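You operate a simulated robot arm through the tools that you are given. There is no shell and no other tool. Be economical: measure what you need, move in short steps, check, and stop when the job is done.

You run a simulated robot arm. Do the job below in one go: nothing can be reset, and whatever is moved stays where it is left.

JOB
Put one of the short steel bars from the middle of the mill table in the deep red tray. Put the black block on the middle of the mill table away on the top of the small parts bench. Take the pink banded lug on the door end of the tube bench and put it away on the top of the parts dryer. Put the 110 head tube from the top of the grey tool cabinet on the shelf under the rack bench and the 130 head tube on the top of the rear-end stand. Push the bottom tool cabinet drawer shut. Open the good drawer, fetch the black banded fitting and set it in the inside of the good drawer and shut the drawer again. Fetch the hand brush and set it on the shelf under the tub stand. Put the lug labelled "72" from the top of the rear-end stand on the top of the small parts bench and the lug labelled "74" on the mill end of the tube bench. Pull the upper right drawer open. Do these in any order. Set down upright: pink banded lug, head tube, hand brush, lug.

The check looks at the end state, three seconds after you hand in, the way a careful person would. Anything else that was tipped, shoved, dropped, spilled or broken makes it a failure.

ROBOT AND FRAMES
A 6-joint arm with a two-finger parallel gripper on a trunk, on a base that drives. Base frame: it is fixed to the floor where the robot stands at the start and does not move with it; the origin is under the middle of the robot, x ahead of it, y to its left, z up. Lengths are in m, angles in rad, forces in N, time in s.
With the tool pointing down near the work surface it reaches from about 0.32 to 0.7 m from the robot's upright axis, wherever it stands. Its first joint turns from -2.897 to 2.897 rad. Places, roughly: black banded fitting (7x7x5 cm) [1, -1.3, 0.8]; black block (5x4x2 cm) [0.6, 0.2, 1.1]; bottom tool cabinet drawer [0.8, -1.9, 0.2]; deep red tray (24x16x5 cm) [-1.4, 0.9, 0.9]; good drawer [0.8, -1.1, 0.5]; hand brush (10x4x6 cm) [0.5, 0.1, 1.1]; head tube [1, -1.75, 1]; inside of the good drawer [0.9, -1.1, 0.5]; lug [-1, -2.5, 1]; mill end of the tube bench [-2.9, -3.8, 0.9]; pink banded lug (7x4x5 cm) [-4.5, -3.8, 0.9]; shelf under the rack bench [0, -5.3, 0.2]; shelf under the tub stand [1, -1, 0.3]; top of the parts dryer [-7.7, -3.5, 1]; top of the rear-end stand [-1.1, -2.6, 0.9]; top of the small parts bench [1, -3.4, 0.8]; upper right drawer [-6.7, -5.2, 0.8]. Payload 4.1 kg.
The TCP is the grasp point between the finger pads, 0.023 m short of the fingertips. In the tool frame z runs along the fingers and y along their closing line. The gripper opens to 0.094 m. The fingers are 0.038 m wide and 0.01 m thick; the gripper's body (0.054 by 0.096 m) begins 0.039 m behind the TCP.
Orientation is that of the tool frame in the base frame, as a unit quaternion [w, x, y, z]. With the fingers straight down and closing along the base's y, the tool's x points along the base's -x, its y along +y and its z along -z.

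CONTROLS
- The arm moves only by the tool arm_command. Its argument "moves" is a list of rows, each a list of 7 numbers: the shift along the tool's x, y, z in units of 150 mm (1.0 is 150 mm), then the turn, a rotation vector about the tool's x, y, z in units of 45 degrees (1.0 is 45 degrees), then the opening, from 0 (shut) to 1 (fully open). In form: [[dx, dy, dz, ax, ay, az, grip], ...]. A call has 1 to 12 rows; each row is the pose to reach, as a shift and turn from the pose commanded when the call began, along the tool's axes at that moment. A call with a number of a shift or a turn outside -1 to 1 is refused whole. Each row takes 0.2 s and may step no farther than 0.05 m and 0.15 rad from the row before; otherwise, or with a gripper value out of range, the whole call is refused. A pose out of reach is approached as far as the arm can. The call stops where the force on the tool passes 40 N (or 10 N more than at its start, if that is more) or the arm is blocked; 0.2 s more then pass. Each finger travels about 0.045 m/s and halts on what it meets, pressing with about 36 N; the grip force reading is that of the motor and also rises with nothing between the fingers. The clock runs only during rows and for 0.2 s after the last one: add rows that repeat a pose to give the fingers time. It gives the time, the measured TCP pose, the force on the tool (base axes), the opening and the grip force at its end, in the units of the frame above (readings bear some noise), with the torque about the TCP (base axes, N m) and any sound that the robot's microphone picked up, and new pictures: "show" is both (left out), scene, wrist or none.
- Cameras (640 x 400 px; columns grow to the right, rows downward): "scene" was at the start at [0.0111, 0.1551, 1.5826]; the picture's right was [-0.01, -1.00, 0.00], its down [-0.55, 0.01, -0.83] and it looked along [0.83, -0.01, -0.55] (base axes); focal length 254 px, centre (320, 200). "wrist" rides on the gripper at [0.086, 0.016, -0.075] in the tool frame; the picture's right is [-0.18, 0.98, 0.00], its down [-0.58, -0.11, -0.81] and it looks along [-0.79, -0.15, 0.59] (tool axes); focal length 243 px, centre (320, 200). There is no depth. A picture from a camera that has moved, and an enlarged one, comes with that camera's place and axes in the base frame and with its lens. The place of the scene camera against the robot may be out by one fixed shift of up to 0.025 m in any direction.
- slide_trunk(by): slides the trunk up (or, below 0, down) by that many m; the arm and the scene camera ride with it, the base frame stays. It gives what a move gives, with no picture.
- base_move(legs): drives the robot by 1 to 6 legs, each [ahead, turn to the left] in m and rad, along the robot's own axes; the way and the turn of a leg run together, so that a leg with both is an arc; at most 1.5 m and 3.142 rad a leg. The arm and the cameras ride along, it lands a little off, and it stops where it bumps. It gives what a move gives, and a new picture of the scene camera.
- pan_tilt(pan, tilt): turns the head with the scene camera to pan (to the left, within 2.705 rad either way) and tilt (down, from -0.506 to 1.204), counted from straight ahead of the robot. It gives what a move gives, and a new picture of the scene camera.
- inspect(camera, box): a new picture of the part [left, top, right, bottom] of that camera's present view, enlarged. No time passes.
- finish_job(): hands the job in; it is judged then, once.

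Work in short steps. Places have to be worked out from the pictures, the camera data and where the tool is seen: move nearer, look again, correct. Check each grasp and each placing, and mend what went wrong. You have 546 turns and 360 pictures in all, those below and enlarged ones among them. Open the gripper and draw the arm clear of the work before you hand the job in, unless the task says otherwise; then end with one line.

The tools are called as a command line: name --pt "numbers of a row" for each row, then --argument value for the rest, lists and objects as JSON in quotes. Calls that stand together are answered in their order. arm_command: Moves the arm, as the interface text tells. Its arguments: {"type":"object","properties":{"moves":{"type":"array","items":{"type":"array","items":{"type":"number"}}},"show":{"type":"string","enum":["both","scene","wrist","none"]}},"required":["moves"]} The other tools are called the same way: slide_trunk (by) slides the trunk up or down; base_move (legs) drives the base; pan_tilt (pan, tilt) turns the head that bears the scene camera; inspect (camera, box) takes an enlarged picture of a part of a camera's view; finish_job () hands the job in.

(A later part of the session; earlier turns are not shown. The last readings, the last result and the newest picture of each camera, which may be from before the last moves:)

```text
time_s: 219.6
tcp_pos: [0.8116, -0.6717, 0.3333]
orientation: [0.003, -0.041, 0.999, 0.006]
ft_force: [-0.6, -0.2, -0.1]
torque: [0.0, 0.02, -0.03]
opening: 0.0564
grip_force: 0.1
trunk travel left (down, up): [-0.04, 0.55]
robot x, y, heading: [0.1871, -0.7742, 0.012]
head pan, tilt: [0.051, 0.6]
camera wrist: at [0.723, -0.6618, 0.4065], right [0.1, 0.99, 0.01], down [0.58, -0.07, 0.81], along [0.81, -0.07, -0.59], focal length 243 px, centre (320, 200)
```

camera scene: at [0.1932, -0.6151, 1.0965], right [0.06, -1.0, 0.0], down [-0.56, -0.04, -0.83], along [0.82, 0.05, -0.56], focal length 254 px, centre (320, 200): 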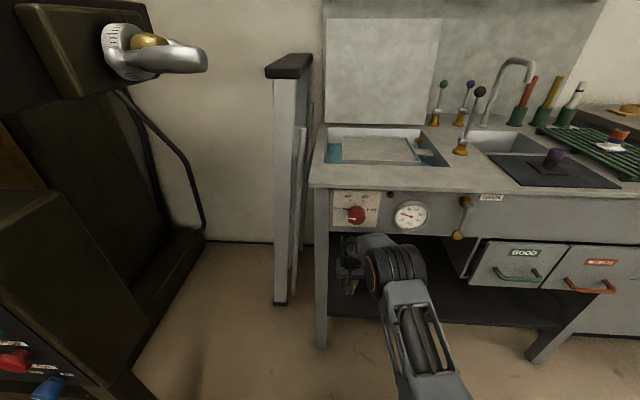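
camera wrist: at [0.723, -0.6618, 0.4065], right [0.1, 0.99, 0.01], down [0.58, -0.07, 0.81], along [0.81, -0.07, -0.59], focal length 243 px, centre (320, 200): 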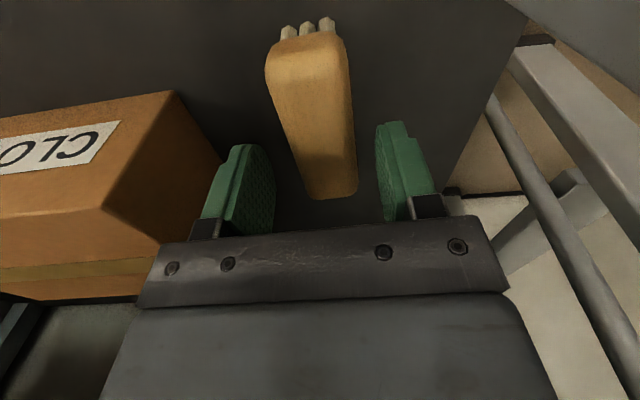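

Brush stands upright. Raise 1.5 cm more and back out.

arm_command --pt "0 0 -0.1 0 0 0 0.7" --show "none"

base_move --legs '[[-0.42, 0]]'

inspect --camera "scene" --box '[300, 150, 520, 290]'

```text
time_s: 220.0
tcp_pos: [0.805, -0.6726, 0.3329]
orientation: [-0.011, -0.041, 0.999, 0.005]
ft_force: [-0.2, 0.2, 0.0]
torque: [0.0, -0.01, -0.02]
opening: 0.0658
grip_force: 0.1
trunk travel left (down, up): [-0.04, 0.55]
robot x, y, heading: [0.1844, -0.7762, 0.007]
head pan, tilt: [0.051, 0.6]
```

```text
time_s: 222.6
tcp_pos: [0.3951, -0.6722, 0.3496]
orientation: [0.004, -0.047, 0.999, 0.006]
ft_force: [-0.2, -0.8, 0.3]
torque: [0.0, -0.02, -0.01]
opening: 0.0659
grip_force: 0.1
trunk travel left (down, up): [-0.04, 0.55]
robot x, y, heading: [-0.23, -0.7821, 0.023]
head pan, tilt: [0.051, 0.6]
camera scene: at [-0.2233, -0.622, 1.0965], right [0.07, -1.0, 0.0], down [-0.56, -0.04, -0.83], along [0.82, 0.06, -0.56], focal length 254 px, centre (320, 200)
```

scene: 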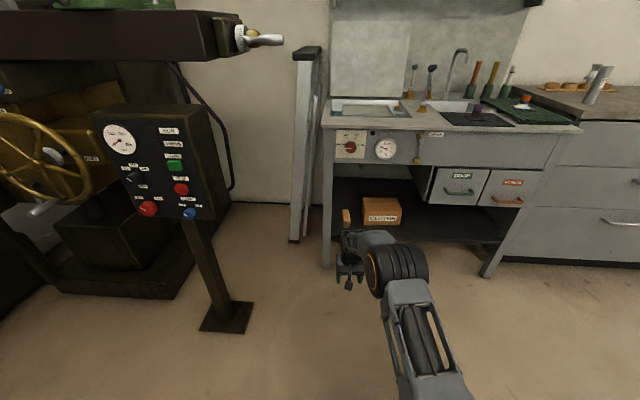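

```text
2.86 times, centred on (410, 220) of scene
camera zoom: at [-0.2233, -0.622, 1.0965], right [0.07, -1.0, 0.0], down [-0.56, -0.04, -0.83], along [0.82, 0.06, -0.56], focal length 725 px, centre (63, 143)
```

zoom: 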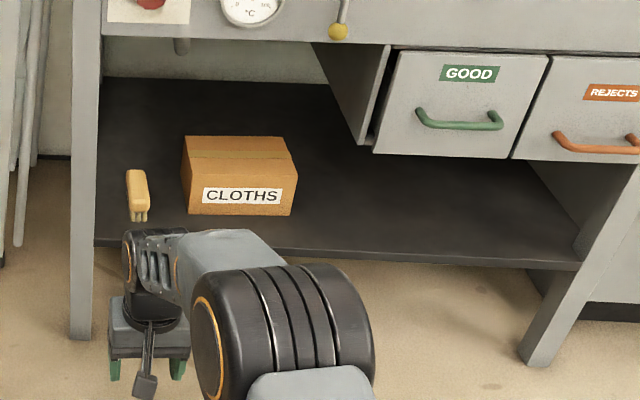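

Brush stands fine on the shelf, drawers look shut. Next the steel bar: raise and retract the arm, then return to the mill.

slide_trunk --by 0.4

slide_trunk --by 0.19

arm_command --pt "0.1 0 -0.25 0 0 0 0.7" --pt "0.2 0 -0.5 0 0 0 0.7" --pt "0.3 0 -0.75 0 0 0 0.7" --pt "0.4 0 -1 0 0 0 0.7" --show "none"

arm_command --pt "0.1 0 -0.25 0 0 0 0.7" --pt "0.2 0 -0.5 0 0 0 0.7" --pt "0.3 0 -0.75 0 0 0 0.7" --pt "0.4 0 -1 0 0 0 0.7" --show "none"

arm_command --pt "0.1 0 -0.25 0 0 0 0.7" --pt "0.2 0 -0.5 0 0 0 0.7" --pt "0.3 0 -0.75 0 0 0 0.7" --pt "0.4 0 -1 0 0 0 0.7" --show "none"

```text
time_s: 226.4
tcp_pos: [0.3953, -0.6715, 0.749]
orientation: [0.004, -0.047, 0.999, 0.007]
ft_force: [-0.3, -0.5, 0.7]
torque: [0.02, 0.02, -0.02]
opening: 0.0655
grip_force: 0.1
trunk travel left (down, up): [-0.44, 0.15]
robot x, y, heading: [-0.2312, -0.7826, 0.024]
head pan, tilt: [0.051, 0.6]
```

```text
time_s: 228.2
tcp_pos: [0.3954, -0.6713, 0.8987]
orientation: [0.004, -0.048, 0.999, 0.006]
ft_force: [0.4, 0.5, 0.3]
torque: [0.01, 0.04, 0.0]
opening: 0.0658
grip_force: 0.0
out of reach, approached as far as the arm can: row 1
trunk travel left (down, up): [-0.59, 0.0]
robot x, y, heading: [-0.2332, -0.7855, 0.027]
head pan, tilt: [0.051, 0.6]
```

```text
time_s: 229.2
tcp_pos: [0.3354, -0.6775, 1.05]
orientation: [0.004, -0.046, 0.999, 0.006]
ft_force: [-0.5, 0.1, -0.7]
torque: [0.04, -0.04, -0.01]
opening: 0.0657
grip_force: 0.1
trunk travel left (down, up): [-0.59, 0.0]
robot x, y, heading: [-0.2324, -0.7829, 0.022]
head pan, tilt: [0.051, 0.6]
```

```text
time_s: 230.2
tcp_pos: [0.2723, -0.6837, 1.1992]
orientation: [0.004, -0.047, 0.999, 0.006]
ft_force: [0.7, 0.5, -0.1]
torque: [-0.01, 0.03, 0.04]
opening: 0.0657
grip_force: 0.1
trunk travel left (down, up): [-0.59, 0.0]
robot x, y, heading: [-0.2315, -0.7867, 0.025]
head pan, tilt: [0.051, 0.6]
```

```text
time_s: 231.2
tcp_pos: [0.2134, -0.6947, 1.3501]
orientation: [0.004, -0.048, 0.999, 0.006]
ft_force: [0.5, -0.2, -0.6]
torque: [0.03, -0.03, 0.0]
opening: 0.0659
grip_force: 0.1
trunk travel left (down, up): [-0.59, 0.0]
robot x, y, heading: [-0.2292, -0.7845, 0.026]
head pan, tilt: [0.051, 0.6]
```

Drive back to the mill front.

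base_move --legs '[[0, -1.6], [-0.77, 0], [0, 1.575], [0.22, 0]]'

arm_command --pt "-0.15 0 0.05 0 0 0.17 0.6" --pt "-0.3 0 0.1 0 0 0.34 0.6" --pt "-0.45 0 0.15 0 0 0.5 0.6" --pt "-0.6 0 0.2 0 0 0.67 0.6" --pt "-0.8 0 0.2 0 0 0.84 0.6" --pt "-1 0 0.2 0 0 1 0.6" --show "none"

arm_command --pt "0 0 0 0 0 0.17 0.6" --pt "0 0 0 0 0 0.34 0.6" --pt "0 0 0 0 0 0.5 0.6" --pt "0 0 0 0 0 0.67 0.6" --pt "0 0 0 0 0 0.84 0.6" --pt "0 0 0 0 0 1 0.6" --show "both"

```text
time_s: 244.4
tcp_pos: [0.4412, 0.0785, 1.3488]
orientation: [0.003, -0.055, 0.998, 0.007]
ft_force: [0.6, 0.8, 0.3]
torque: [0.02, 0.01, 0.02]
opening: 0.0658
grip_force: 0.0
trunk travel left (down, up): [-0.59, 0.0]
robot x, y, heading: [-0.0022, -0.0163, 0.037]
head pan, tilt: [0.051, 0.6]
camera scene: at [0.0038, 0.1437, 1.6465], right [0.09, -1.0, 0.0], down [-0.56, -0.05, -0.82], along [0.82, 0.07, -0.57], focal length 254 px, centre (320, 200)
```

scene: 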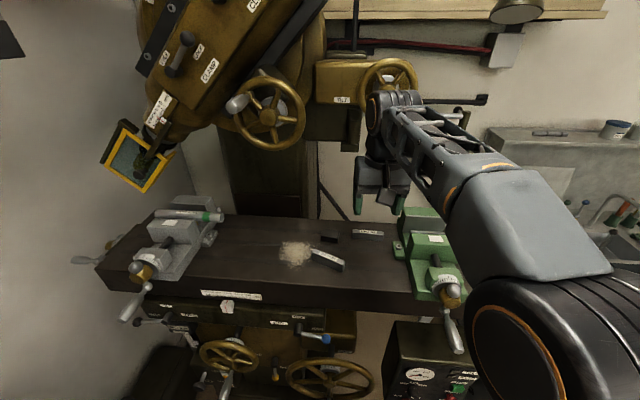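

```text
time_s: 245.8
tcp_pos: [0.5856, 0.1077, 1.3253]
orientation: [0.005, 0.331, 0.944, 0.004]
ft_force: [0.3, 0.9, 0.1]
torque: [-0.01, 0.0, 0.01]
opening: 0.0563
grip_force: 0.0
trunk travel left (down, up): [-0.59, 0.0]
robot x, y, heading: [-0.0007, -0.0192, 0.044]
head pan, tilt: [0.051, 0.6]
```

```text
time_s: 247.2
tcp_pos: [0.5873, 0.1058, 1.3237]
orientation: [0.002, 0.667, 0.745, 0.005]
ft_force: [0.2, -0.7, -0.3]
torque: [0.02, 0.0, 0.0]
opening: 0.0562
grip_force: 0.0
trunk travel left (down, up): [-0.59, 0.0]
robot x, y, heading: [-0.001, -0.0151, 0.045]
head pan, tilt: [0.051, 0.6]
camera scene: at [-0.0047, 0.1872, 1.6442], right [0.09, -1.0, 0.03], down [-0.56, -0.08, -0.83], along [0.82, 0.06, -0.56], focal length 254 px, centre (320, 200)
camera wrist: at [0.5924, 0.1949, 1.3985], right [1.0, -0.07, 0.01], down [-0.05, -0.59, 0.8], along [-0.05, -0.8, -0.6], focal length 243 px, centre (320, 200)
```

scene: 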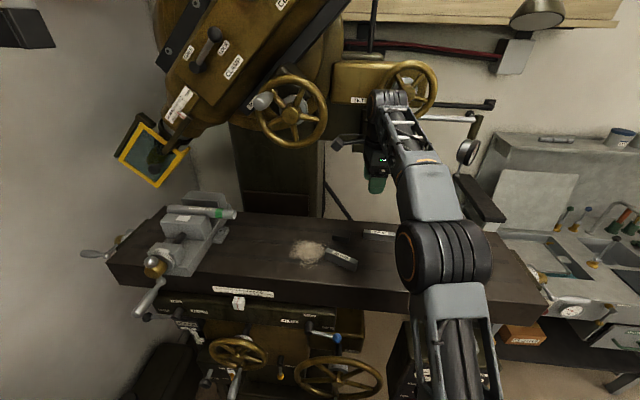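
wrist: 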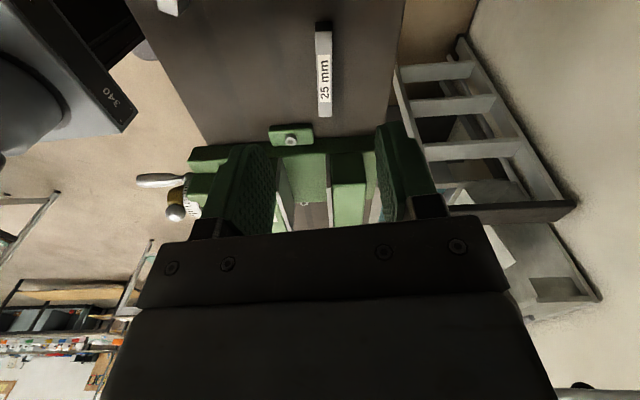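

The scene camera pose shows a slight lean – the elbow may be pressing on something (vise). I'll lift the arm and check.

arm_command --pt "0 0 -0.1 0 0 0 0.6" --pt "0 0 -0.2 0 0 0 0.6" --show "scene"

inspect --camera "scene" --box '[320, 60, 560, 360]'

```text
time_s: 247.8
tcp_pos: [0.5873, 0.1038, 1.3538]
orientation: [0.001, 0.666, 0.746, 0.006]
ft_force: [-0.1, -0.1, -0.7]
torque: [0.0, 0.02, -0.01]
opening: 0.0565
grip_force: 0.1
trunk travel left (down, up): [-0.59, 0.0]
robot x, y, heading: [-0.0002, -0.0166, 0.042]
head pan, tilt: [0.051, 0.6]
camera scene: at [-0.0015, 0.1872, 1.6445], right [0.09, -1.0, 0.03], down [-0.56, -0.08, -0.82], along [0.82, 0.06, -0.56], focal length 254 px, centre (320, 200)
```

scene: 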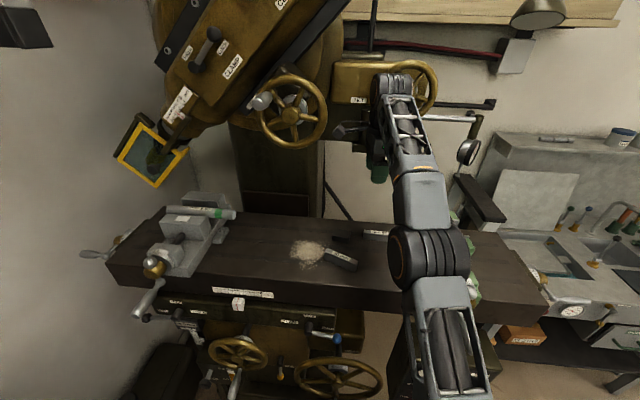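

```text
1.33 times, centred on (440, 210) of scene
camera zoom: at [-0.0015, 0.1872, 1.6445], right [0.09, -1.0, 0.03], down [-0.56, -0.08, -0.82], along [0.82, 0.06, -0.56], focal length 338 px, centre (160, 187)
```

zoom: 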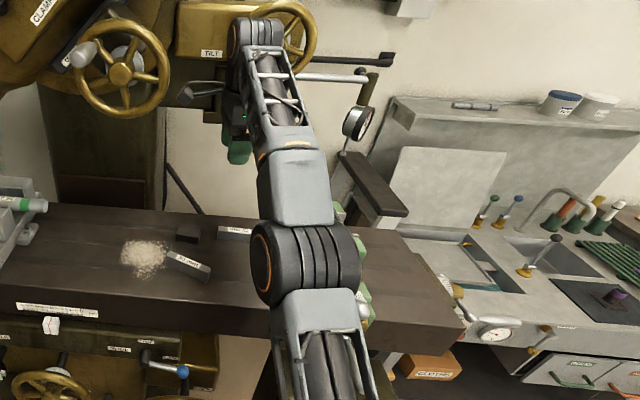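

Undo the yaw motion to relieve the contact.

arm_command --pt "0 0 0 0 0 -0.17 0.6" --pt "0 0 0 0 0 -0.34 0.6" --pt "0 0 0 0 0 -0.5 0.6" --pt "0 0 0 0 0 -0.67 0.6" --pt "0 0 0 0 0 -0.84 0.6" --pt "0 0 0 0 0 -1 0.6" --show "scene"

```text
time_s: 249.2
tcp_pos: [0.5895, 0.102, 1.3537]
orientation: [0.005, 0.329, 0.944, 0.006]
ft_force: [0.3, -0.4, 0.3]
torque: [0.01, -0.06, 0.01]
opening: 0.0565
grip_force: 0.0
trunk travel left (down, up): [-0.59, 0.0]
robot x, y, heading: [0.001, -0.0169, 0.037]
head pan, tilt: [0.051, 0.6]
camera scene: at [-0.0006, 0.1763, 1.6448], right [0.09, -1.0, 0.02], down [-0.56, -0.07, -0.82], along [0.82, 0.07, -0.57], focal length 254 px, centre (320, 200)
```

scene: 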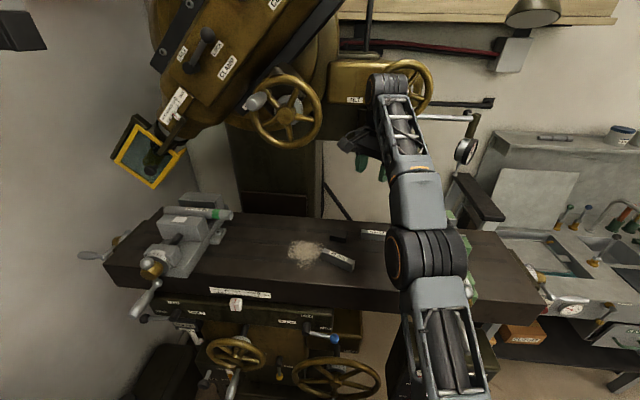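

arm_command --pt "0.2 -0.15 -0.05 0 0 0 0.6" --pt "0.4 -0.3 -0.1 0 0 0 0.6" --pt "0.6 -0.45 -0.1 0 0 0 0.6" --pt "0.78 -0.62 -0.1 0 0 0 0.6" --show "scene"

```text
time_s: 250.2
tcp_pos: [0.4384, 0.0962, 1.3639]
orientation: [0.001, 0.331, 0.944, 0.007]
ft_force: [-0.7, 0.5, -0.1]
torque: [-0.02, -0.03, -0.01]
opening: 0.0561
grip_force: 0.0
trunk travel left (down, up): [-0.59, 0.0]
robot x, y, heading: [-0.004, -0.0181, 0.033]
head pan, tilt: [0.051, 0.6]
camera scene: at [0.0026, 0.1447, 1.6465], right [0.09, -1.0, 0.0], down [-0.56, -0.05, -0.83], along [0.82, 0.07, -0.56], focal length 254 px, centre (320, 200)
```

scene: 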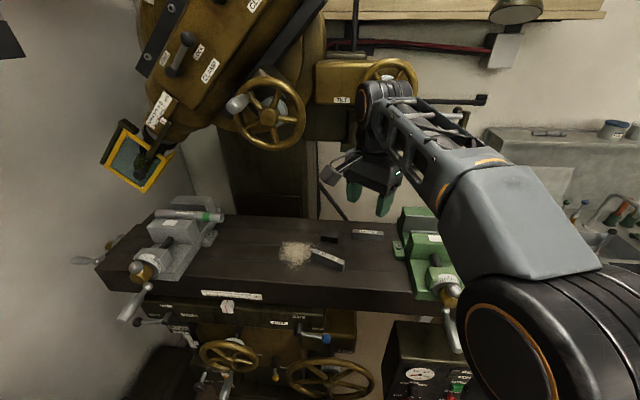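

Lean gone once retracted: the elbow was pressing the vise. I'll stand further left (y≈0.2) and angled right so the elbow clears it.

base_move --legs '[[-0.15, 0], [0, 1.54], [0.22, 0], [0, -1.7], [0.15, 0]]'

```text
time_s: 261.8
tcp_pos: [0.4491, 0.2279, 1.3638]
orientation: [0.0, 0.403, 0.915, 0.007]
ft_force: [0.7, 0.0, 0.5]
torque: [0.02, 0.01, 0.0]
opening: 0.0566
grip_force: 0.1
trunk travel left (down, up): [-0.59, 0.0]
robot x, y, heading: [-0.0032, 0.1788, -0.113]
head pan, tilt: [0.051, 0.6]
camera scene: at [0.0267, 0.3387, 1.6465], right [-0.06, -1.0, 0.0], down [-0.56, 0.03, -0.82], along [0.82, -0.05, -0.57], focal length 254 px, centre (320, 200)
```

scene: 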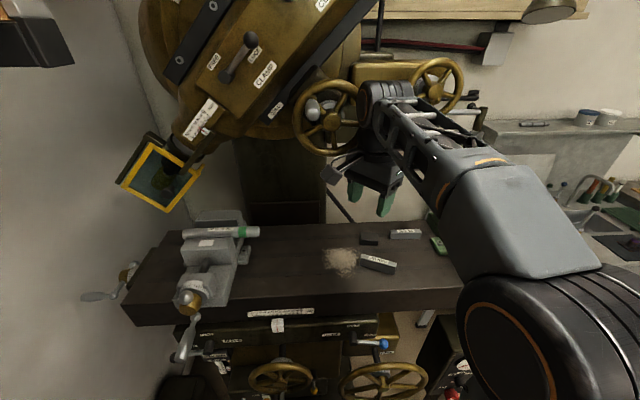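

Descend and rotate toward the 25 mm bar.

arm_command --pt "-0.14 -0.01 0.16 0 0 0.157 0.6" --pt "-0.28 -0.03 0.31 0 0 0.314 0.6" --pt "-0.41 -0.04 0.47 0 0 0.472 0.6" --pt "-0.55 -0.05 0.62 0 0 0.63 0.6" --pt "-0.69 -0.07 0.78 0 0 0.787 0.6" --pt "-0.83 -0.08 0.93 0 0 0.944 0.6" --show "both"

```text
time_s: 263.2
tcp_pos: [0.5248, 0.1297, 1.222]
orientation: [-0.001, 0.709, 0.705, 0.007]
ft_force: [0.5, 0.5, -0.1]
torque: [0.0, 0.04, -0.03]
opening: 0.0565
grip_force: 0.0
trunk travel left (down, up): [-0.59, 0.0]
robot x, y, heading: [-0.0039, 0.1829, -0.11]
head pan, tilt: [0.051, 0.6]
camera scene: at [0.0258, 0.3388, 1.6466], right [-0.06, -1.0, 0.0], down [-0.56, 0.03, -0.82], along [0.82, -0.05, -0.57], focal length 254 px, centre (320, 200)
camera wrist: at [0.5403, 0.2162, 1.2978], right [0.98, -0.19, 0.01], down [-0.12, -0.59, 0.8], along [-0.15, -0.78, -0.6], focal length 243 px, centre (320, 200)
```

scene: 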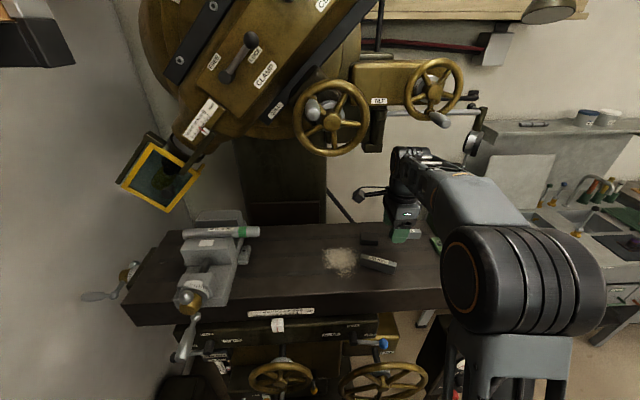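
wrist: 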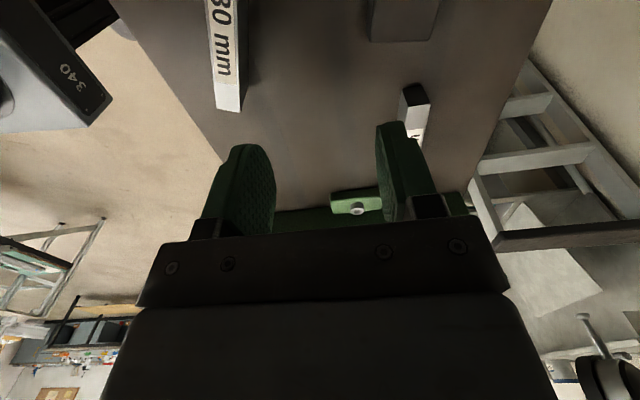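

arm_command --pt "-0.2 0.26 0 0 0 0 0.6" --pt "-0.42 0.5 0 0 0 0 0.6" --pt "-0.42 0.5 0.1 0 0 0 0.6" --show "wrist"

```text
time_s: 264.0
tcp_pos: [0.5982, 0.0657, 1.2081]
orientation: [-0.002, 0.708, 0.706, 0.008]
ft_force: [0.2, 0.3, -0.4]
torque: [0.02, -0.04, 0.0]
opening: 0.0563
grip_force: 0.1
trunk travel left (down, up): [-0.59, 0.0]
robot x, y, heading: [-0.0081, 0.1868, -0.112]
head pan, tilt: [0.051, 0.6]
camera wrist: at [0.6132, 0.1531, 1.2836], right [0.98, -0.19, 0.01], down [-0.12, -0.59, 0.8], along [-0.14, -0.79, -0.6], focal length 243 px, centre (320, 200)
```

wrist: 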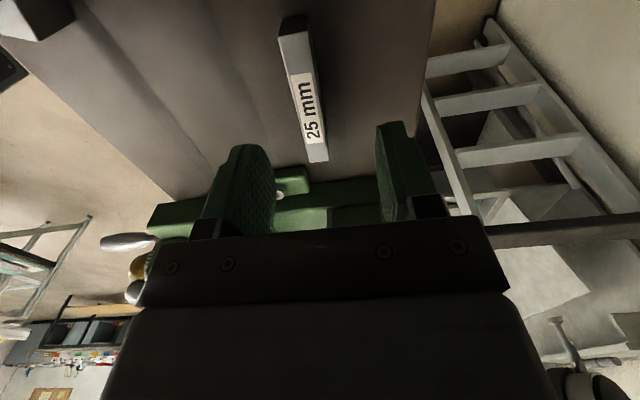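

arm_command --pt "0 -0.05 0.15 0 0 0.09 0.6" --pt "0 -0.055 0.3 0 0 0.09 0.6" --pt "0 -0.055 0.36 0 0 0.09 0.6" --pt "0 -0.055 0.42 0 0 0.09 0.6" --pt "0 -0.055 0.48 0 0 0.09 0.6" --pt "0 -0.055 0.54 0 0 0.09 0.6" --show "wrist"

```text
time_s: 265.3
tcp_pos: [0.5927, 0.0672, 1.1434]
orientation: [0.006, 0.732, 0.681, 0.012]
ft_force: [-6.5, 1.3, 15.9]
torque: [-0.17, 0.78, -0.18]
opening: 0.0589
grip_force: 3.4
trunk travel left (down, up): [-0.59, 0.0]
robot x, y, heading: [-0.0068, 0.1854, -0.11]
head pan, tilt: [0.051, 0.6]
stopped in row 6: the force on the tool passed its limit (the readings are from after the stop); the commanded pose is now the measured one
camera wrist: at [0.613, 0.1529, 1.2187], right [0.97, -0.25, 0.02], down [-0.17, -0.58, 0.8], along [-0.19, -0.78, -0.6], focal length 243 px, centre (320, 200)
```

wrist: 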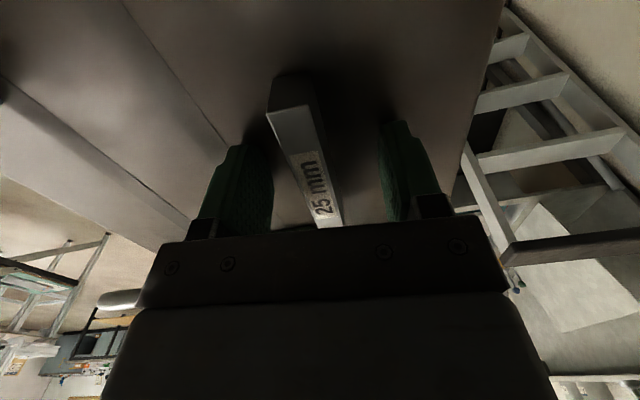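

Table contact at tip z≈1.12. Raise slightly, close, lift.

arm_command --pt "0 0 -0.03 0 0 0 0.5" --pt "0 0 -0.03 0 0 0 0.1" --pt "0 0 -0.03 0 0 0 0.1" --pt "0 0 -0.03 0 0 0 0.1" --pt "0 0 -0.03 0 0 0 0.1" --pt "0 0 -0.2 0 0 0 0.1" --pt "0 0 -0.4 0 0 0 0.1" --show "wrist"

```text
time_s: 266.9
tcp_pos: [0.5935, 0.0666, 1.1987]
orientation: [0.005, 0.732, 0.681, 0.011]
ft_force: [0.1, 0.8, -2.8]
torque: [-0.05, -0.03, 0.02]
opening: 0.0157
grip_force: 35.6
trunk travel left (down, up): [-0.59, 0.0]
robot x, y, heading: [-0.0052, 0.1843, -0.11]
head pan, tilt: [0.051, 0.6]
camera wrist: at [0.6132, 0.152, 1.2737], right [0.97, -0.25, 0.02], down [-0.17, -0.58, 0.8], along [-0.19, -0.78, -0.6], focal length 243 px, centre (320, 200)
```

wrist: 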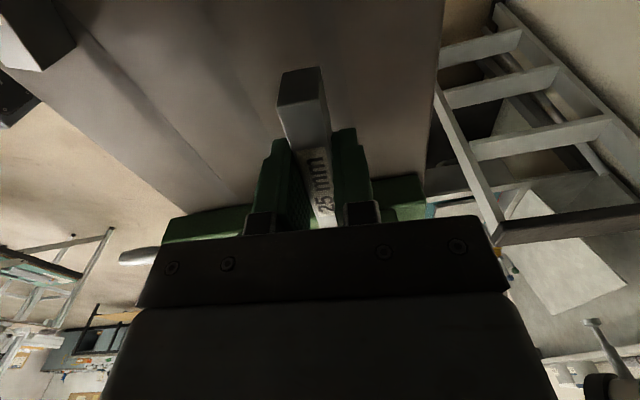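

Bar held. Retract and raise, then drive clear and survey the route around the bench to the tray.

arm_command --pt "0 -0.2 -0.2 0 0 0 0.1" --pt "0 -0.45 -0.35 0 0 0 0.1" --pt "0 -0.7 -0.5 0 0 0 0.1" --pt "0 -0.95 -0.65 0 0 0 0.1" --show "none"

base_move --legs '[[-0.15, 0], [0, -1.45], [0.6, 0]]'

pan_tilt --pan -1.6 --tilt 0.65

```text
time_s: 267.9
tcp_pos: [0.4472, 0.0767, 1.2953]
orientation: [0.005, 0.733, 0.681, 0.012]
ft_force: [0.0, 0.3, -2.8]
torque: [0.02, 0.0, -0.01]
opening: 0.0158
grip_force: 36.8
trunk travel left (down, up): [-0.59, 0.0]
robot x, y, heading: [-0.0064, 0.1797, -0.111]
head pan, tilt: [0.051, 0.6]
```

```text
time_s: 275.7
tcp_pos: [-0.1425, -0.8598, 1.2944]
orientation: [0.01, 0.999, 0.052, 0.005]
ft_force: [0.0, -0.3, -3.4]
torque: [0.01, -0.03, 0.01]
opening: 0.0158
grip_force: 36.2
trunk travel left (down, up): [-0.59, 0.0]
robot x, y, heading: [-0.1181, -0.394, -1.505]
head pan, tilt: [0.051, 0.6]
camera scene: at [0.0371, -0.4239, 1.6465], right [-0.99, -0.12, 0.0], down [-0.07, 0.56, -0.82], along [0.09, -0.82, -0.57], focal length 254 px, centre (320, 200)
```

scene: 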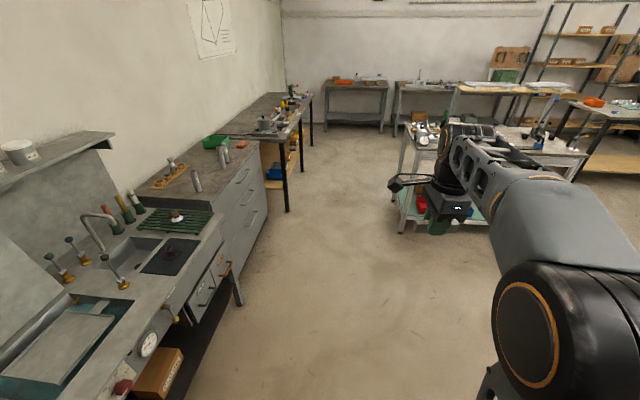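

```text
time_s: 277.4
tcp_pos: [-0.1439, -0.8594, 1.2949]
orientation: [0.011, 0.999, 0.052, 0.005]
ft_force: [0.4, -0.5, -2.9]
torque: [-0.03, 0.0, 0.03]
opening: 0.0157
grip_force: 36.3
trunk travel left (down, up): [-0.59, 0.0]
robot x, y, heading: [-0.1184, -0.3964, -1.506]
head pan, tilt: [-1.6, 0.649]
camera scene: at [-0.0598, -0.3387, 1.6422], right [-0.04, 1.0, 0.0], down [0.6, 0.02, -0.8], along [-0.8, -0.03, -0.6], focal length 254 px, centre (320, 200)
```

scene: 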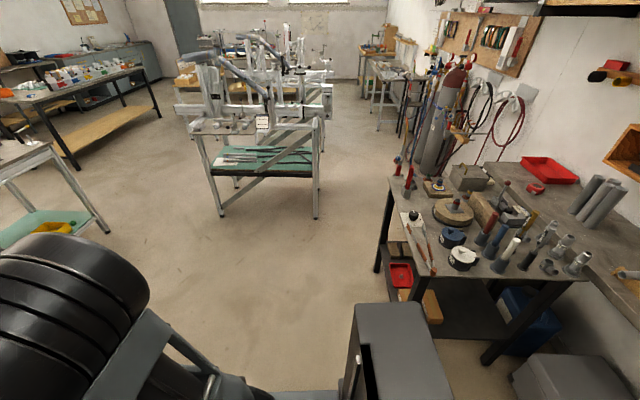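

Good overview. I'll drive west along the aisle, then slip between bench end and jig stand to the tray side.

pan_tilt --pan 0.2 --tilt 0.7

base_move --legs '[[0, -1.636], [1.13, 0], [0, -0.643]]'

```text
time_s: 279.2
tcp_pos: [-0.1441, -0.8593, 1.2958]
orientation: [0.011, 0.999, 0.053, 0.005]
ft_force: [-0.1, 0.0, -2.7]
torque: [0.01, -0.02, 0.04]
opening: 0.0156
grip_force: 36.0
trunk travel left (down, up): [-0.59, 0.0]
robot x, y, heading: [-0.1171, -0.3944, -1.508]
head pan, tilt: [0.201, 0.7]
camera scene: at [0.0491, -0.4176, 1.6379], right [-0.97, -0.26, 0.0], down [-0.17, 0.62, -0.76], along [0.2, -0.74, -0.64], focal length 254 px, centre (320, 200)
```

scene: 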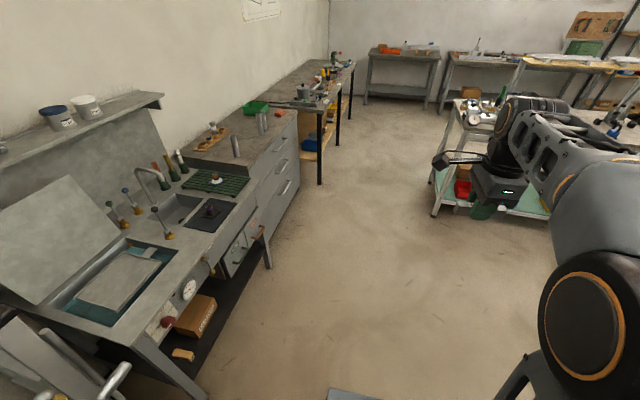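

```text
time_s: 291.0
tcp_pos: [-1.5936, -0.0067, 1.2951]
orientation: [-0.01, -0.433, 0.901, 0.008]
ft_force: [0.0, -0.2, -3.7]
torque: [0.02, 0.03, 0.01]
opening: 0.0158
grip_force: 35.4
trunk travel left (down, up): [-0.59, 0.0]
robot x, y, heading: [-1.2819, -0.3525, 2.426]
head pan, tilt: [0.201, 0.7]
camera scene: at [-1.4366, -0.484, 1.6379], right [0.49, 0.87, 0.0], down [0.56, -0.32, -0.76], along [-0.67, 0.37, -0.64], focal length 254 px, centre (320, 200)
```

scene: 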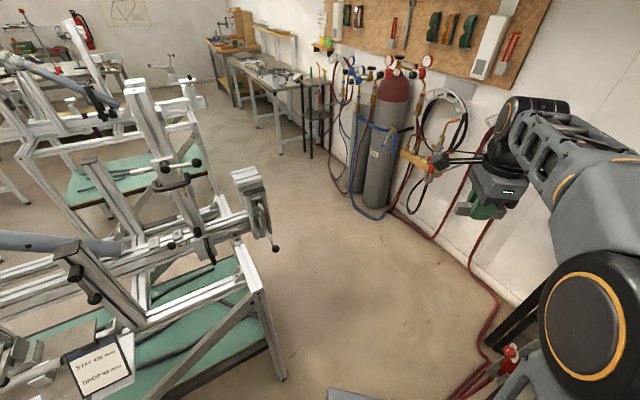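

base_move --legs '[[0, 0.14], [0.46, 0], [0, -0.68]]'

```text
time_s: 296.1
tcp_pos: [-1.7805, 0.3552, 1.2945]
orientation: [-0.007, -0.193, 0.981, 0.009]
ft_force: [-0.3, -0.6, -3.4]
torque: [0.0, 0.01, -0.02]
opening: 0.0158
grip_force: 36.4
trunk travel left (down, up): [-0.59, 0.0]
robot x, y, heading: [-1.674, -0.0925, 1.919]
head pan, tilt: [0.201, 0.7]
camera scene: at [-1.8726, -0.148, 1.6379], right [0.85, 0.52, 0.0], down [0.34, -0.55, -0.76], along [-0.4, 0.65, -0.64], focal length 254 px, centre (320, 200)
```

scene: 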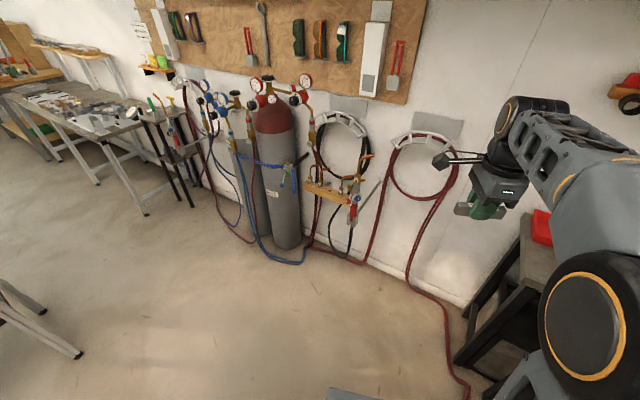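

Go on north and turn to face east toward the tray.

base_move --legs '[[0.6, 0], [0, -1.92]]'

pan_tilt --pan 0.5 --tilt 0.8

```text
time_s: 304.2
tcp_pos: [-1.4259, 0.4159, 1.2955]
orientation: [0.003, 0.692, 0.722, 0.011]
ft_force: [-0.1, 0.0, -3.1]
torque: [0.01, 0.02, -0.03]
opening: 0.0155
grip_force: 36.1
trunk travel left (down, up): [-0.59, 0.0]
robot x, y, heading: [-1.889, 0.4694, 0.004]
head pan, tilt: [0.201, 0.7]
camera scene: at [-1.8822, 0.6419, 1.6379], right [0.2, -0.98, 0.0], down [-0.63, -0.13, -0.76], along [0.75, 0.16, -0.64], focal length 254 px, centre (320, 200)
```

scene: 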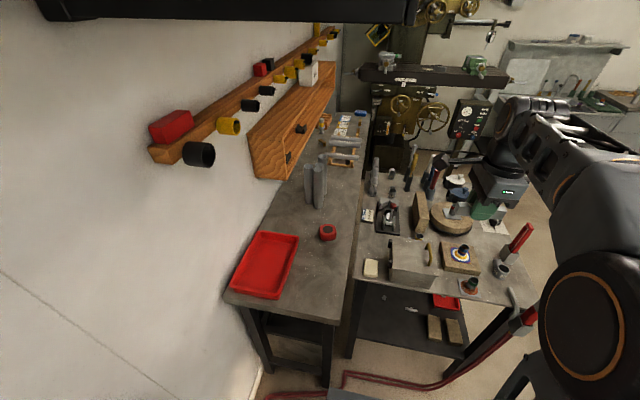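

```text
time_s: 305.0
tcp_pos: [-1.4245, 0.4168, 1.2961]
orientation: [0.003, 0.691, 0.723, 0.012]
ft_force: [0.8, 0.3, -3.2]
torque: [0.01, 0.0, -0.01]
opening: 0.0159
grip_force: 36.4
trunk travel left (down, up): [-0.59, 0.0]
robot x, y, heading: [-1.8835, 0.4691, 0.008]
head pan, tilt: [0.499, 0.799]
camera scene: at [-1.8947, 0.6636, 1.6297], right [0.48, -0.88, 0.0], down [-0.63, -0.35, -0.7], along [0.61, 0.34, -0.72], focal length 254 px, centre (320, 200)
```

scene: 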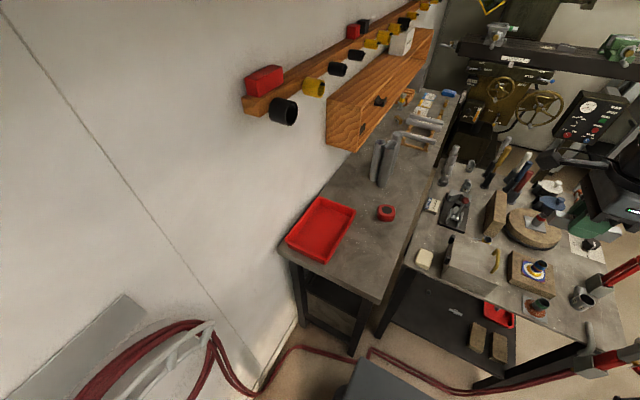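

Tray centre ≈ (-1.36, 0.965), long axis along x. Drive 6 cm closer, then rotate the tool 90° so the bar lies along x, swinging left toward the tray.

base_move --legs '[[0.06, 0]]'

arm_command --pt "0.16 0 0 0 0 -0.17 0.1" --pt "0.33 0 0 0 0 -0.34 0.1" --pt "0.5 0 0 0 0 -0.5 0.1" --pt "0.67 0 0 0 0 -0.67 0.1" --pt "0.83 0 0 0 0 -0.84 0.1" --pt "1 0 0 0 0 -1 0.1" --show "none"

arm_command --pt "0.11 0.12 0 0 0 -0.17 0.1" --pt "0.22 0.25 0 0 0 -0.34 0.1" --pt "0.34 0.37 0 0 0 -0.5 0.1" --pt "0.45 0.49 0 0 0 -0.67 0.1" --pt "0.56 0.62 0 0 0 -0.84 0.1" --pt "0.67 0.74 0 0 0 -1 0.1" --show "both"

```text
time_s: 305.9
tcp_pos: [-1.3653, 0.4158, 1.2944]
orientation: [0.004, 0.691, 0.723, 0.011]
ft_force: [0.5, 0.7, -2.4]
torque: [0.03, -0.01, -0.01]
opening: 0.0158
grip_force: 36.4
trunk travel left (down, up): [-0.59, 0.0]
robot x, y, heading: [-1.8274, 0.4713, 0.003]
head pan, tilt: [0.499, 0.799]
camera scene: at [-1.8347, 0.6639, 1.6296], right [0.48, -0.88, 0.0], down [-0.63, -0.35, -0.7], along [0.61, 0.34, -0.72], focal length 254 px, centre (320, 200)
```

scene: 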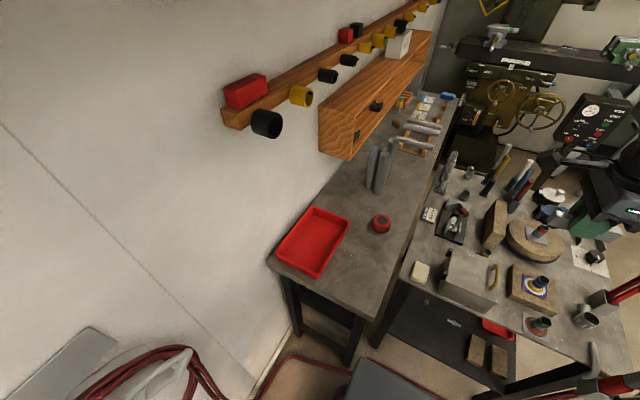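

```text
time_s: 307.4
tcp_pos: [-1.3737, 0.5653, 1.2975]
orientation: [0.008, 0.361, 0.932, 0.008]
ft_force: [-0.5, 0.4, -3.6]
torque: [0.01, -0.02, -0.02]
opening: 0.0159
grip_force: 35.7
trunk travel left (down, up): [-0.59, 0.0]
robot x, y, heading: [-1.8285, 0.4694, 0.003]
head pan, tilt: [0.499, 0.799]
```

```text
time_s: 308.8
tcp_pos: [-1.3727, 0.7159, 1.2975]
orientation: [0.011, -0.024, 1.0, 0.005]
ft_force: [0.8, 0.7, -2.9]
torque: [-0.03, -0.01, 0.02]
opening: 0.0161
grip_force: 35.7
trunk travel left (down, up): [-0.59, 0.0]
robot x, y, heading: [-1.8293, 0.4711, 0.003]
head pan, tilt: [0.499, 0.799]
camera scene: at [-1.836, 0.6649, 1.6295], right [0.48, -0.88, 0.0], down [-0.63, -0.35, -0.7], along [0.61, 0.34, -0.72], focal length 254 px, centre (320, 200)
camera wrist: at [-1.4622, 0.7291, 1.3697], right [0.14, 0.99, 0.01], down [0.57, -0.09, 0.82], along [0.81, -0.11, -0.58], focal length 243 px, centre (320, 200)
```

scene: 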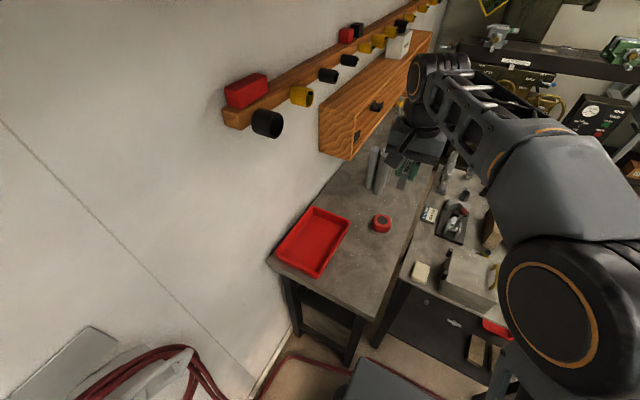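
wrist: 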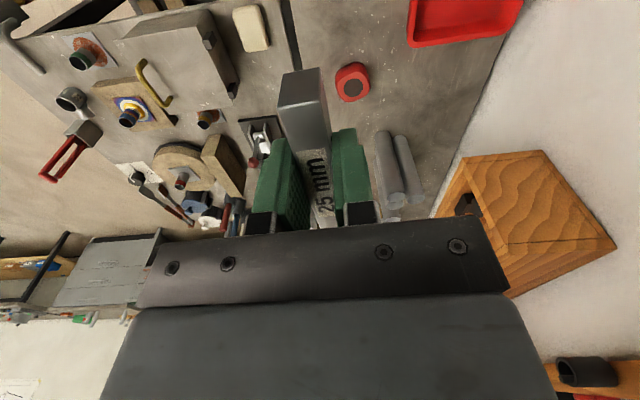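

arm_command --pt "0.03 0.25 0 0 0 0 0.1" --pt "0.05 0.5 0 0 0 0 0.1" --pt "0.1 0.8 0 0 0 0 0.1" --show "none"

arm_command --pt "0 0.25 0.2 0 0 0 0.1" --pt "0 0.5 0.4 0 0 0 0.1" --pt "0 0.75 0.6 0 0 0 0.1" --show "both"

```text
time_s: 309.6
tcp_pos: [-1.3919, 0.8348, 1.3004]
orientation: [0.01, -0.023, 1.0, 0.004]
ft_force: [-0.2, 0.8, -3.0]
torque: [-0.02, 0.02, -0.01]
opening: 0.0157
grip_force: 36.1
trunk travel left (down, up): [-0.59, 0.0]
robot x, y, heading: [-1.8293, 0.4696, 0.0]
head pan, tilt: [0.499, 0.799]
```

```text
time_s: 310.4
tcp_pos: [-1.3935, 0.9519, 1.2118]
orientation: [0.011, -0.023, 1.0, 0.004]
ft_force: [0.5, 0.4, -2.8]
torque: [-0.04, 0.02, 0.0]
opening: 0.016
grip_force: 35.7
trunk travel left (down, up): [-0.59, 0.0]
robot x, y, heading: [-1.8257, 0.4707, 0.003]
head pan, tilt: [0.499, 0.799]
camera scene: at [-1.8355, 0.666, 1.6294], right [0.48, -0.88, 0.0], down [-0.63, -0.35, -0.7], along [0.61, 0.34, -0.72], focal length 254 px, centre (320, 200)
camera wrist: at [-1.4826, 0.9647, 1.2834], right [0.14, 0.99, 0.01], down [0.57, -0.09, 0.82], along [0.81, -0.11, -0.58], focal length 243 px, centre (320, 200)
```

scene: 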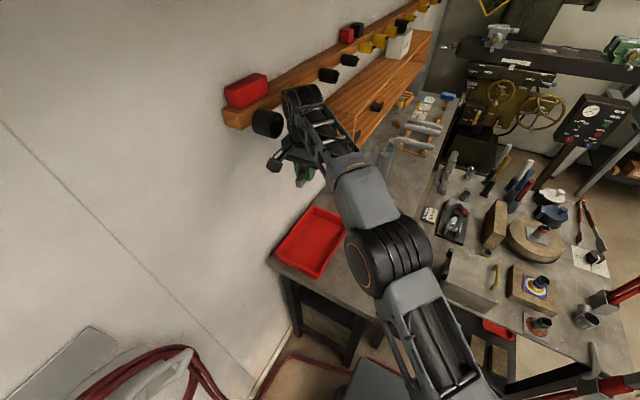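
wrist: 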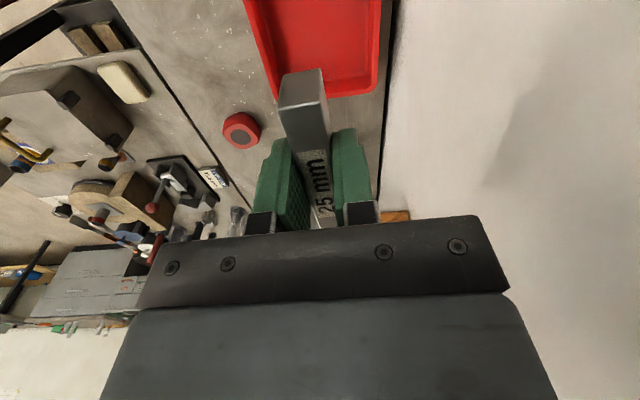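

Aligned over the tray. Lower with the trunk.

slide_trunk --by -0.26

arm_command --pt "0 0 0.07 0 0 0 0.1" --pt "0 0 0.14 0 0 0 0.1" --pt "0 0 0.2 0 0 0 0.1" --pt "0 0 0.26 0 0 0 0.1" --pt "0 0 0.32 0 0 0 0.1" --pt "0 0 0.38 0 0 0 0.1" --show "wrist"

```text
time_s: 313.0
tcp_pos: [-1.3937, 0.9521, 0.9524]
orientation: [0.011, -0.023, 1.0, 0.004]
ft_force: [-0.4, 0.9, -3.2]
torque: [0.01, 0.03, 0.02]
opening: 0.016
grip_force: 35.7
trunk travel left (down, up): [-0.33, 0.26]
robot x, y, heading: [-1.8308, 0.4681, 0.007]
head pan, tilt: [0.499, 0.799]
```

```text
time_s: 314.4
tcp_pos: [-1.3949, 0.9504, 0.8955]
orientation: [0.011, -0.023, 1.0, 0.006]
ft_force: [-0.9, -0.3, -3.0]
torque: [-0.01, 0.02, 0.0]
opening: 0.0159
grip_force: 36.2
trunk travel left (down, up): [-0.33, 0.26]
robot x, y, heading: [-1.8273, 0.468, 0.004]
head pan, tilt: [0.499, 0.799]
camera wrist: at [-1.483, 0.9632, 0.9677], right [0.14, 0.99, 0.01], down [0.57, -0.09, 0.82], along [0.81, -0.11, -0.58], focal length 243 px, centre (320, 200)
```

wrist: 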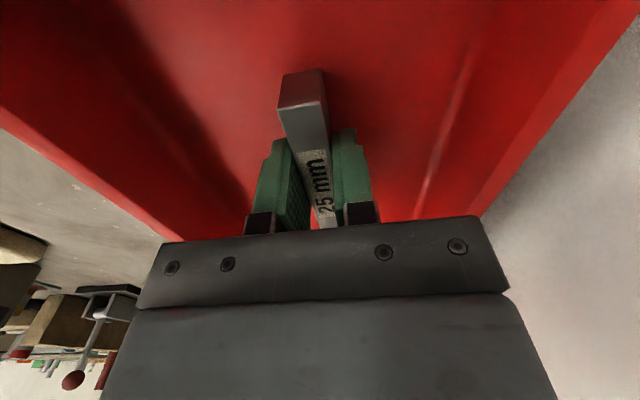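

arm_command --pt "0 0 0.04 0 0 0 0.1" --pt "0 0 0.08 0 0 0 0.1" --pt "0 0 0.12 0 0 0 0.1" --pt "0 0 0.16 0 0 0 0.1" --pt "0 0 0.2 0 0 0 0.1" --pt "0 0 0.24 0 0 0 0.1" --show "wrist"

```text
time_s: 315.3
tcp_pos: [-1.3922, 0.9522, 0.8873]
orientation: [0.017, -0.022, 1.0, 0.013]
ft_force: [1.2, 1.7, 14.0]
torque: [-0.14, 0.56, -0.02]
opening: 0.0156
grip_force: 36.1
trunk travel left (down, up): [-0.33, 0.26]
robot x, y, heading: [-1.827, 0.4666, 0.004]
head pan, tilt: [0.499, 0.799]
stopped in row 4: the force on the tool passed its limit (the readings are from after the stop); the commanded pose is now the measured one
camera wrist: at [-1.4824, 0.9633, 0.9591], right [0.14, 0.99, 0.03], down [0.56, -0.11, 0.82], along [0.82, -0.1, -0.57], focal length 243 px, centre (320, 200)
```

wrist: 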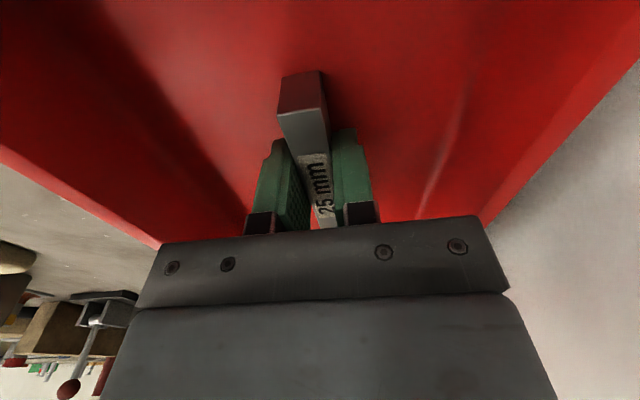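

Bar rests on the tray floor. Release and rise.

arm_command --pt "0 0 -0.01 0 0 0 0.2" --pt "0 0 -0.01 0 0 0 0.35" --pt "0 0 -0.01 0 0 0 0.4" --pt "0 0 -0.01 0 0 0 0.4" --pt "0 0 -0.2 0 0 0 0.4" --pt "0 0 -0.5 0 0 0 0.4" --show "wrist"

```text
time_s: 316.7
tcp_pos: [-1.3934, 0.9488, 0.9609]
orientation: [0.015, -0.021, 1.0, 0.01]
ft_force: [0.1, -0.6, 0.0]
torque: [0.02, 0.01, 0.01]
opening: 0.0376
grip_force: 0.0
trunk travel left (down, up): [-0.33, 0.26]
robot x, y, heading: [-1.8271, 0.4684, 0.005]
head pan, tilt: [0.499, 0.799]
camera wrist: at [-1.4826, 0.9598, 1.0319], right [0.14, 0.99, 0.02], down [0.56, -0.1, 0.82], along [0.81, -0.1, -0.57], focal length 243 px, centre (320, 200)
```

wrist: 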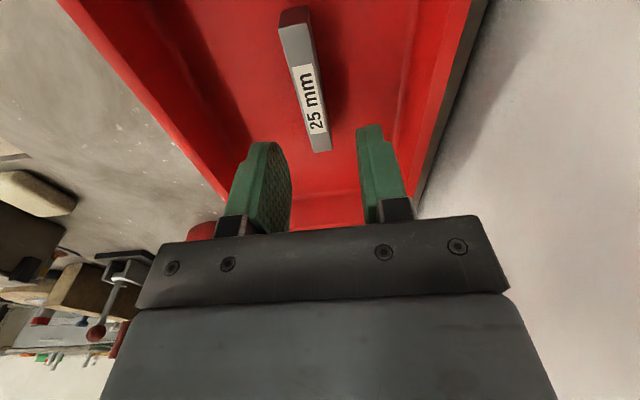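

Bar is in the tray. Withdraw the hand sideways/up and retrace the route.

arm_command --pt "0.1 -0.25 -0.1 0 0 0 0.4" --pt "0.2 -0.5 -0.2 0 0 0 0.4" --pt "0.3 -0.75 -0.3 0 0 0 0.4" --pt "0.4 -1 -0.4 0 0 0 0.4" --show "none"

slide_trunk --by 0.26

arm_command --pt "0 -0.25 0 0 0 0 0.4" --pt "0 -0.5 0 0 0 0 0.4" --pt "0 -0.75 0 0 0 0 0.4" --pt "0 -1 0 0 0 0 0.4" --show "none"

base_move --legs '[[-0.06, 0], [0, 1.92], [-0.6, 0], [0, 0.68], [-0.46, 0]]'

```text
time_s: 317.7
tcp_pos: [-1.4524, 0.7956, 1.0138]
orientation: [0.015, -0.022, 1.0, 0.011]
ft_force: [0.1, 0.3, -0.2]
torque: [0.0, 0.03, 0.0]
opening: 0.0375
grip_force: 0.2
trunk travel left (down, up): [-0.33, 0.26]
robot x, y, heading: [-1.8273, 0.4687, 0.007]
head pan, tilt: [0.499, 0.799]
```

```text
time_s: 320.4
tcp_pos: [-1.4527, 0.7959, 1.2733]
orientation: [0.015, -0.022, 1.0, 0.011]
ft_force: [-0.7, -0.1, -0.8]
torque: [-0.03, 0.01, -0.05]
opening: 0.0375
grip_force: 0.0
trunk travel left (down, up): [-0.59, 0.0]
robot x, y, heading: [-1.8305, 0.4705, 0.002]
head pan, tilt: [0.499, 0.799]
```

```text
time_s: 321.4
tcp_pos: [-1.4469, 0.6453, 1.2738]
orientation: [0.015, -0.022, 1.0, 0.01]
ft_force: [0.3, -0.2, -0.1]
torque: [0.01, -0.02, -0.03]
opening: 0.0377
grip_force: 0.0
trunk travel left (down, up): [-0.59, 0.0]
robot x, y, heading: [-1.826, 0.4677, 0.007]
head pan, tilt: [0.499, 0.799]
```

```text
time_s: 334.1
tcp_pos: [-1.7207, -0.2941, 1.2723]
orientation: [0.006, 0.967, -0.253, -0.017]
ft_force: [-0.5, 0.2, 0.2]
torque: [-0.02, -0.02, 0.01]
opening: 0.0376
grip_force: 0.1
trunk travel left (down, up): [-0.59, 0.0]
robot x, y, heading: [-1.3032, -0.3454, 2.59]
head pan, tilt: [0.499, 0.799]
camera scene: at [-1.4364, -0.5236, 1.6296], right [0.05, 1.0, 0.0], down [0.72, -0.04, -0.7], along [-0.7, 0.04, -0.72], focal length 254 px, centre (320, 200)
```

scene: 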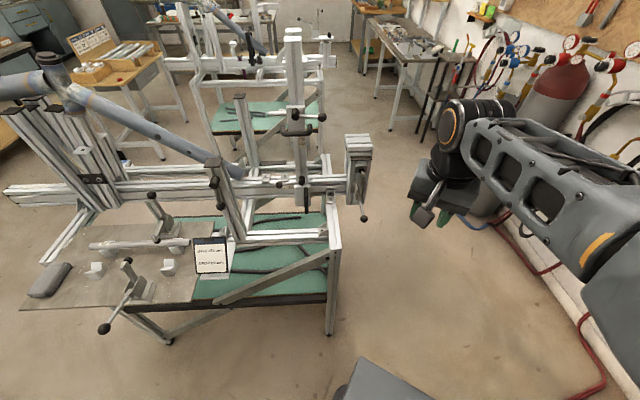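

Now back to the mill for the black block.

base_move --legs '[[0, 3.0], [0, 0.7], [1.15, 0], [0, 1.57], [0.5, 0], [0, -1.68]]'

```text
time_s: 359.3
tcp_pos: [0.2861, 0.2826, 1.2721]
orientation: [0.015, 0.047, 0.999, 0.01]
ft_force: [-0.3, -0.2, 0.7]
torque: [0.02, -0.01, 0.01]
opening: 0.0377
grip_force: 0.1
trunk travel left (down, up): [-0.59, 0.0]
robot x, y, heading: [-0.1166, 0.1583, -0.13]
head pan, tilt: [0.499, 0.799]
camera scene: at [-0.0962, 0.3497, 1.6296], right [0.36, -0.93, 0.0], down [-0.67, -0.26, -0.7], along [0.65, 0.25, -0.72], focal length 254 px, centre (320, 200)
```

scene: 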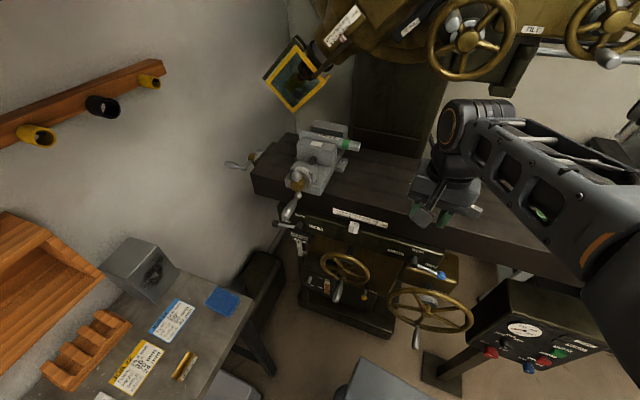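

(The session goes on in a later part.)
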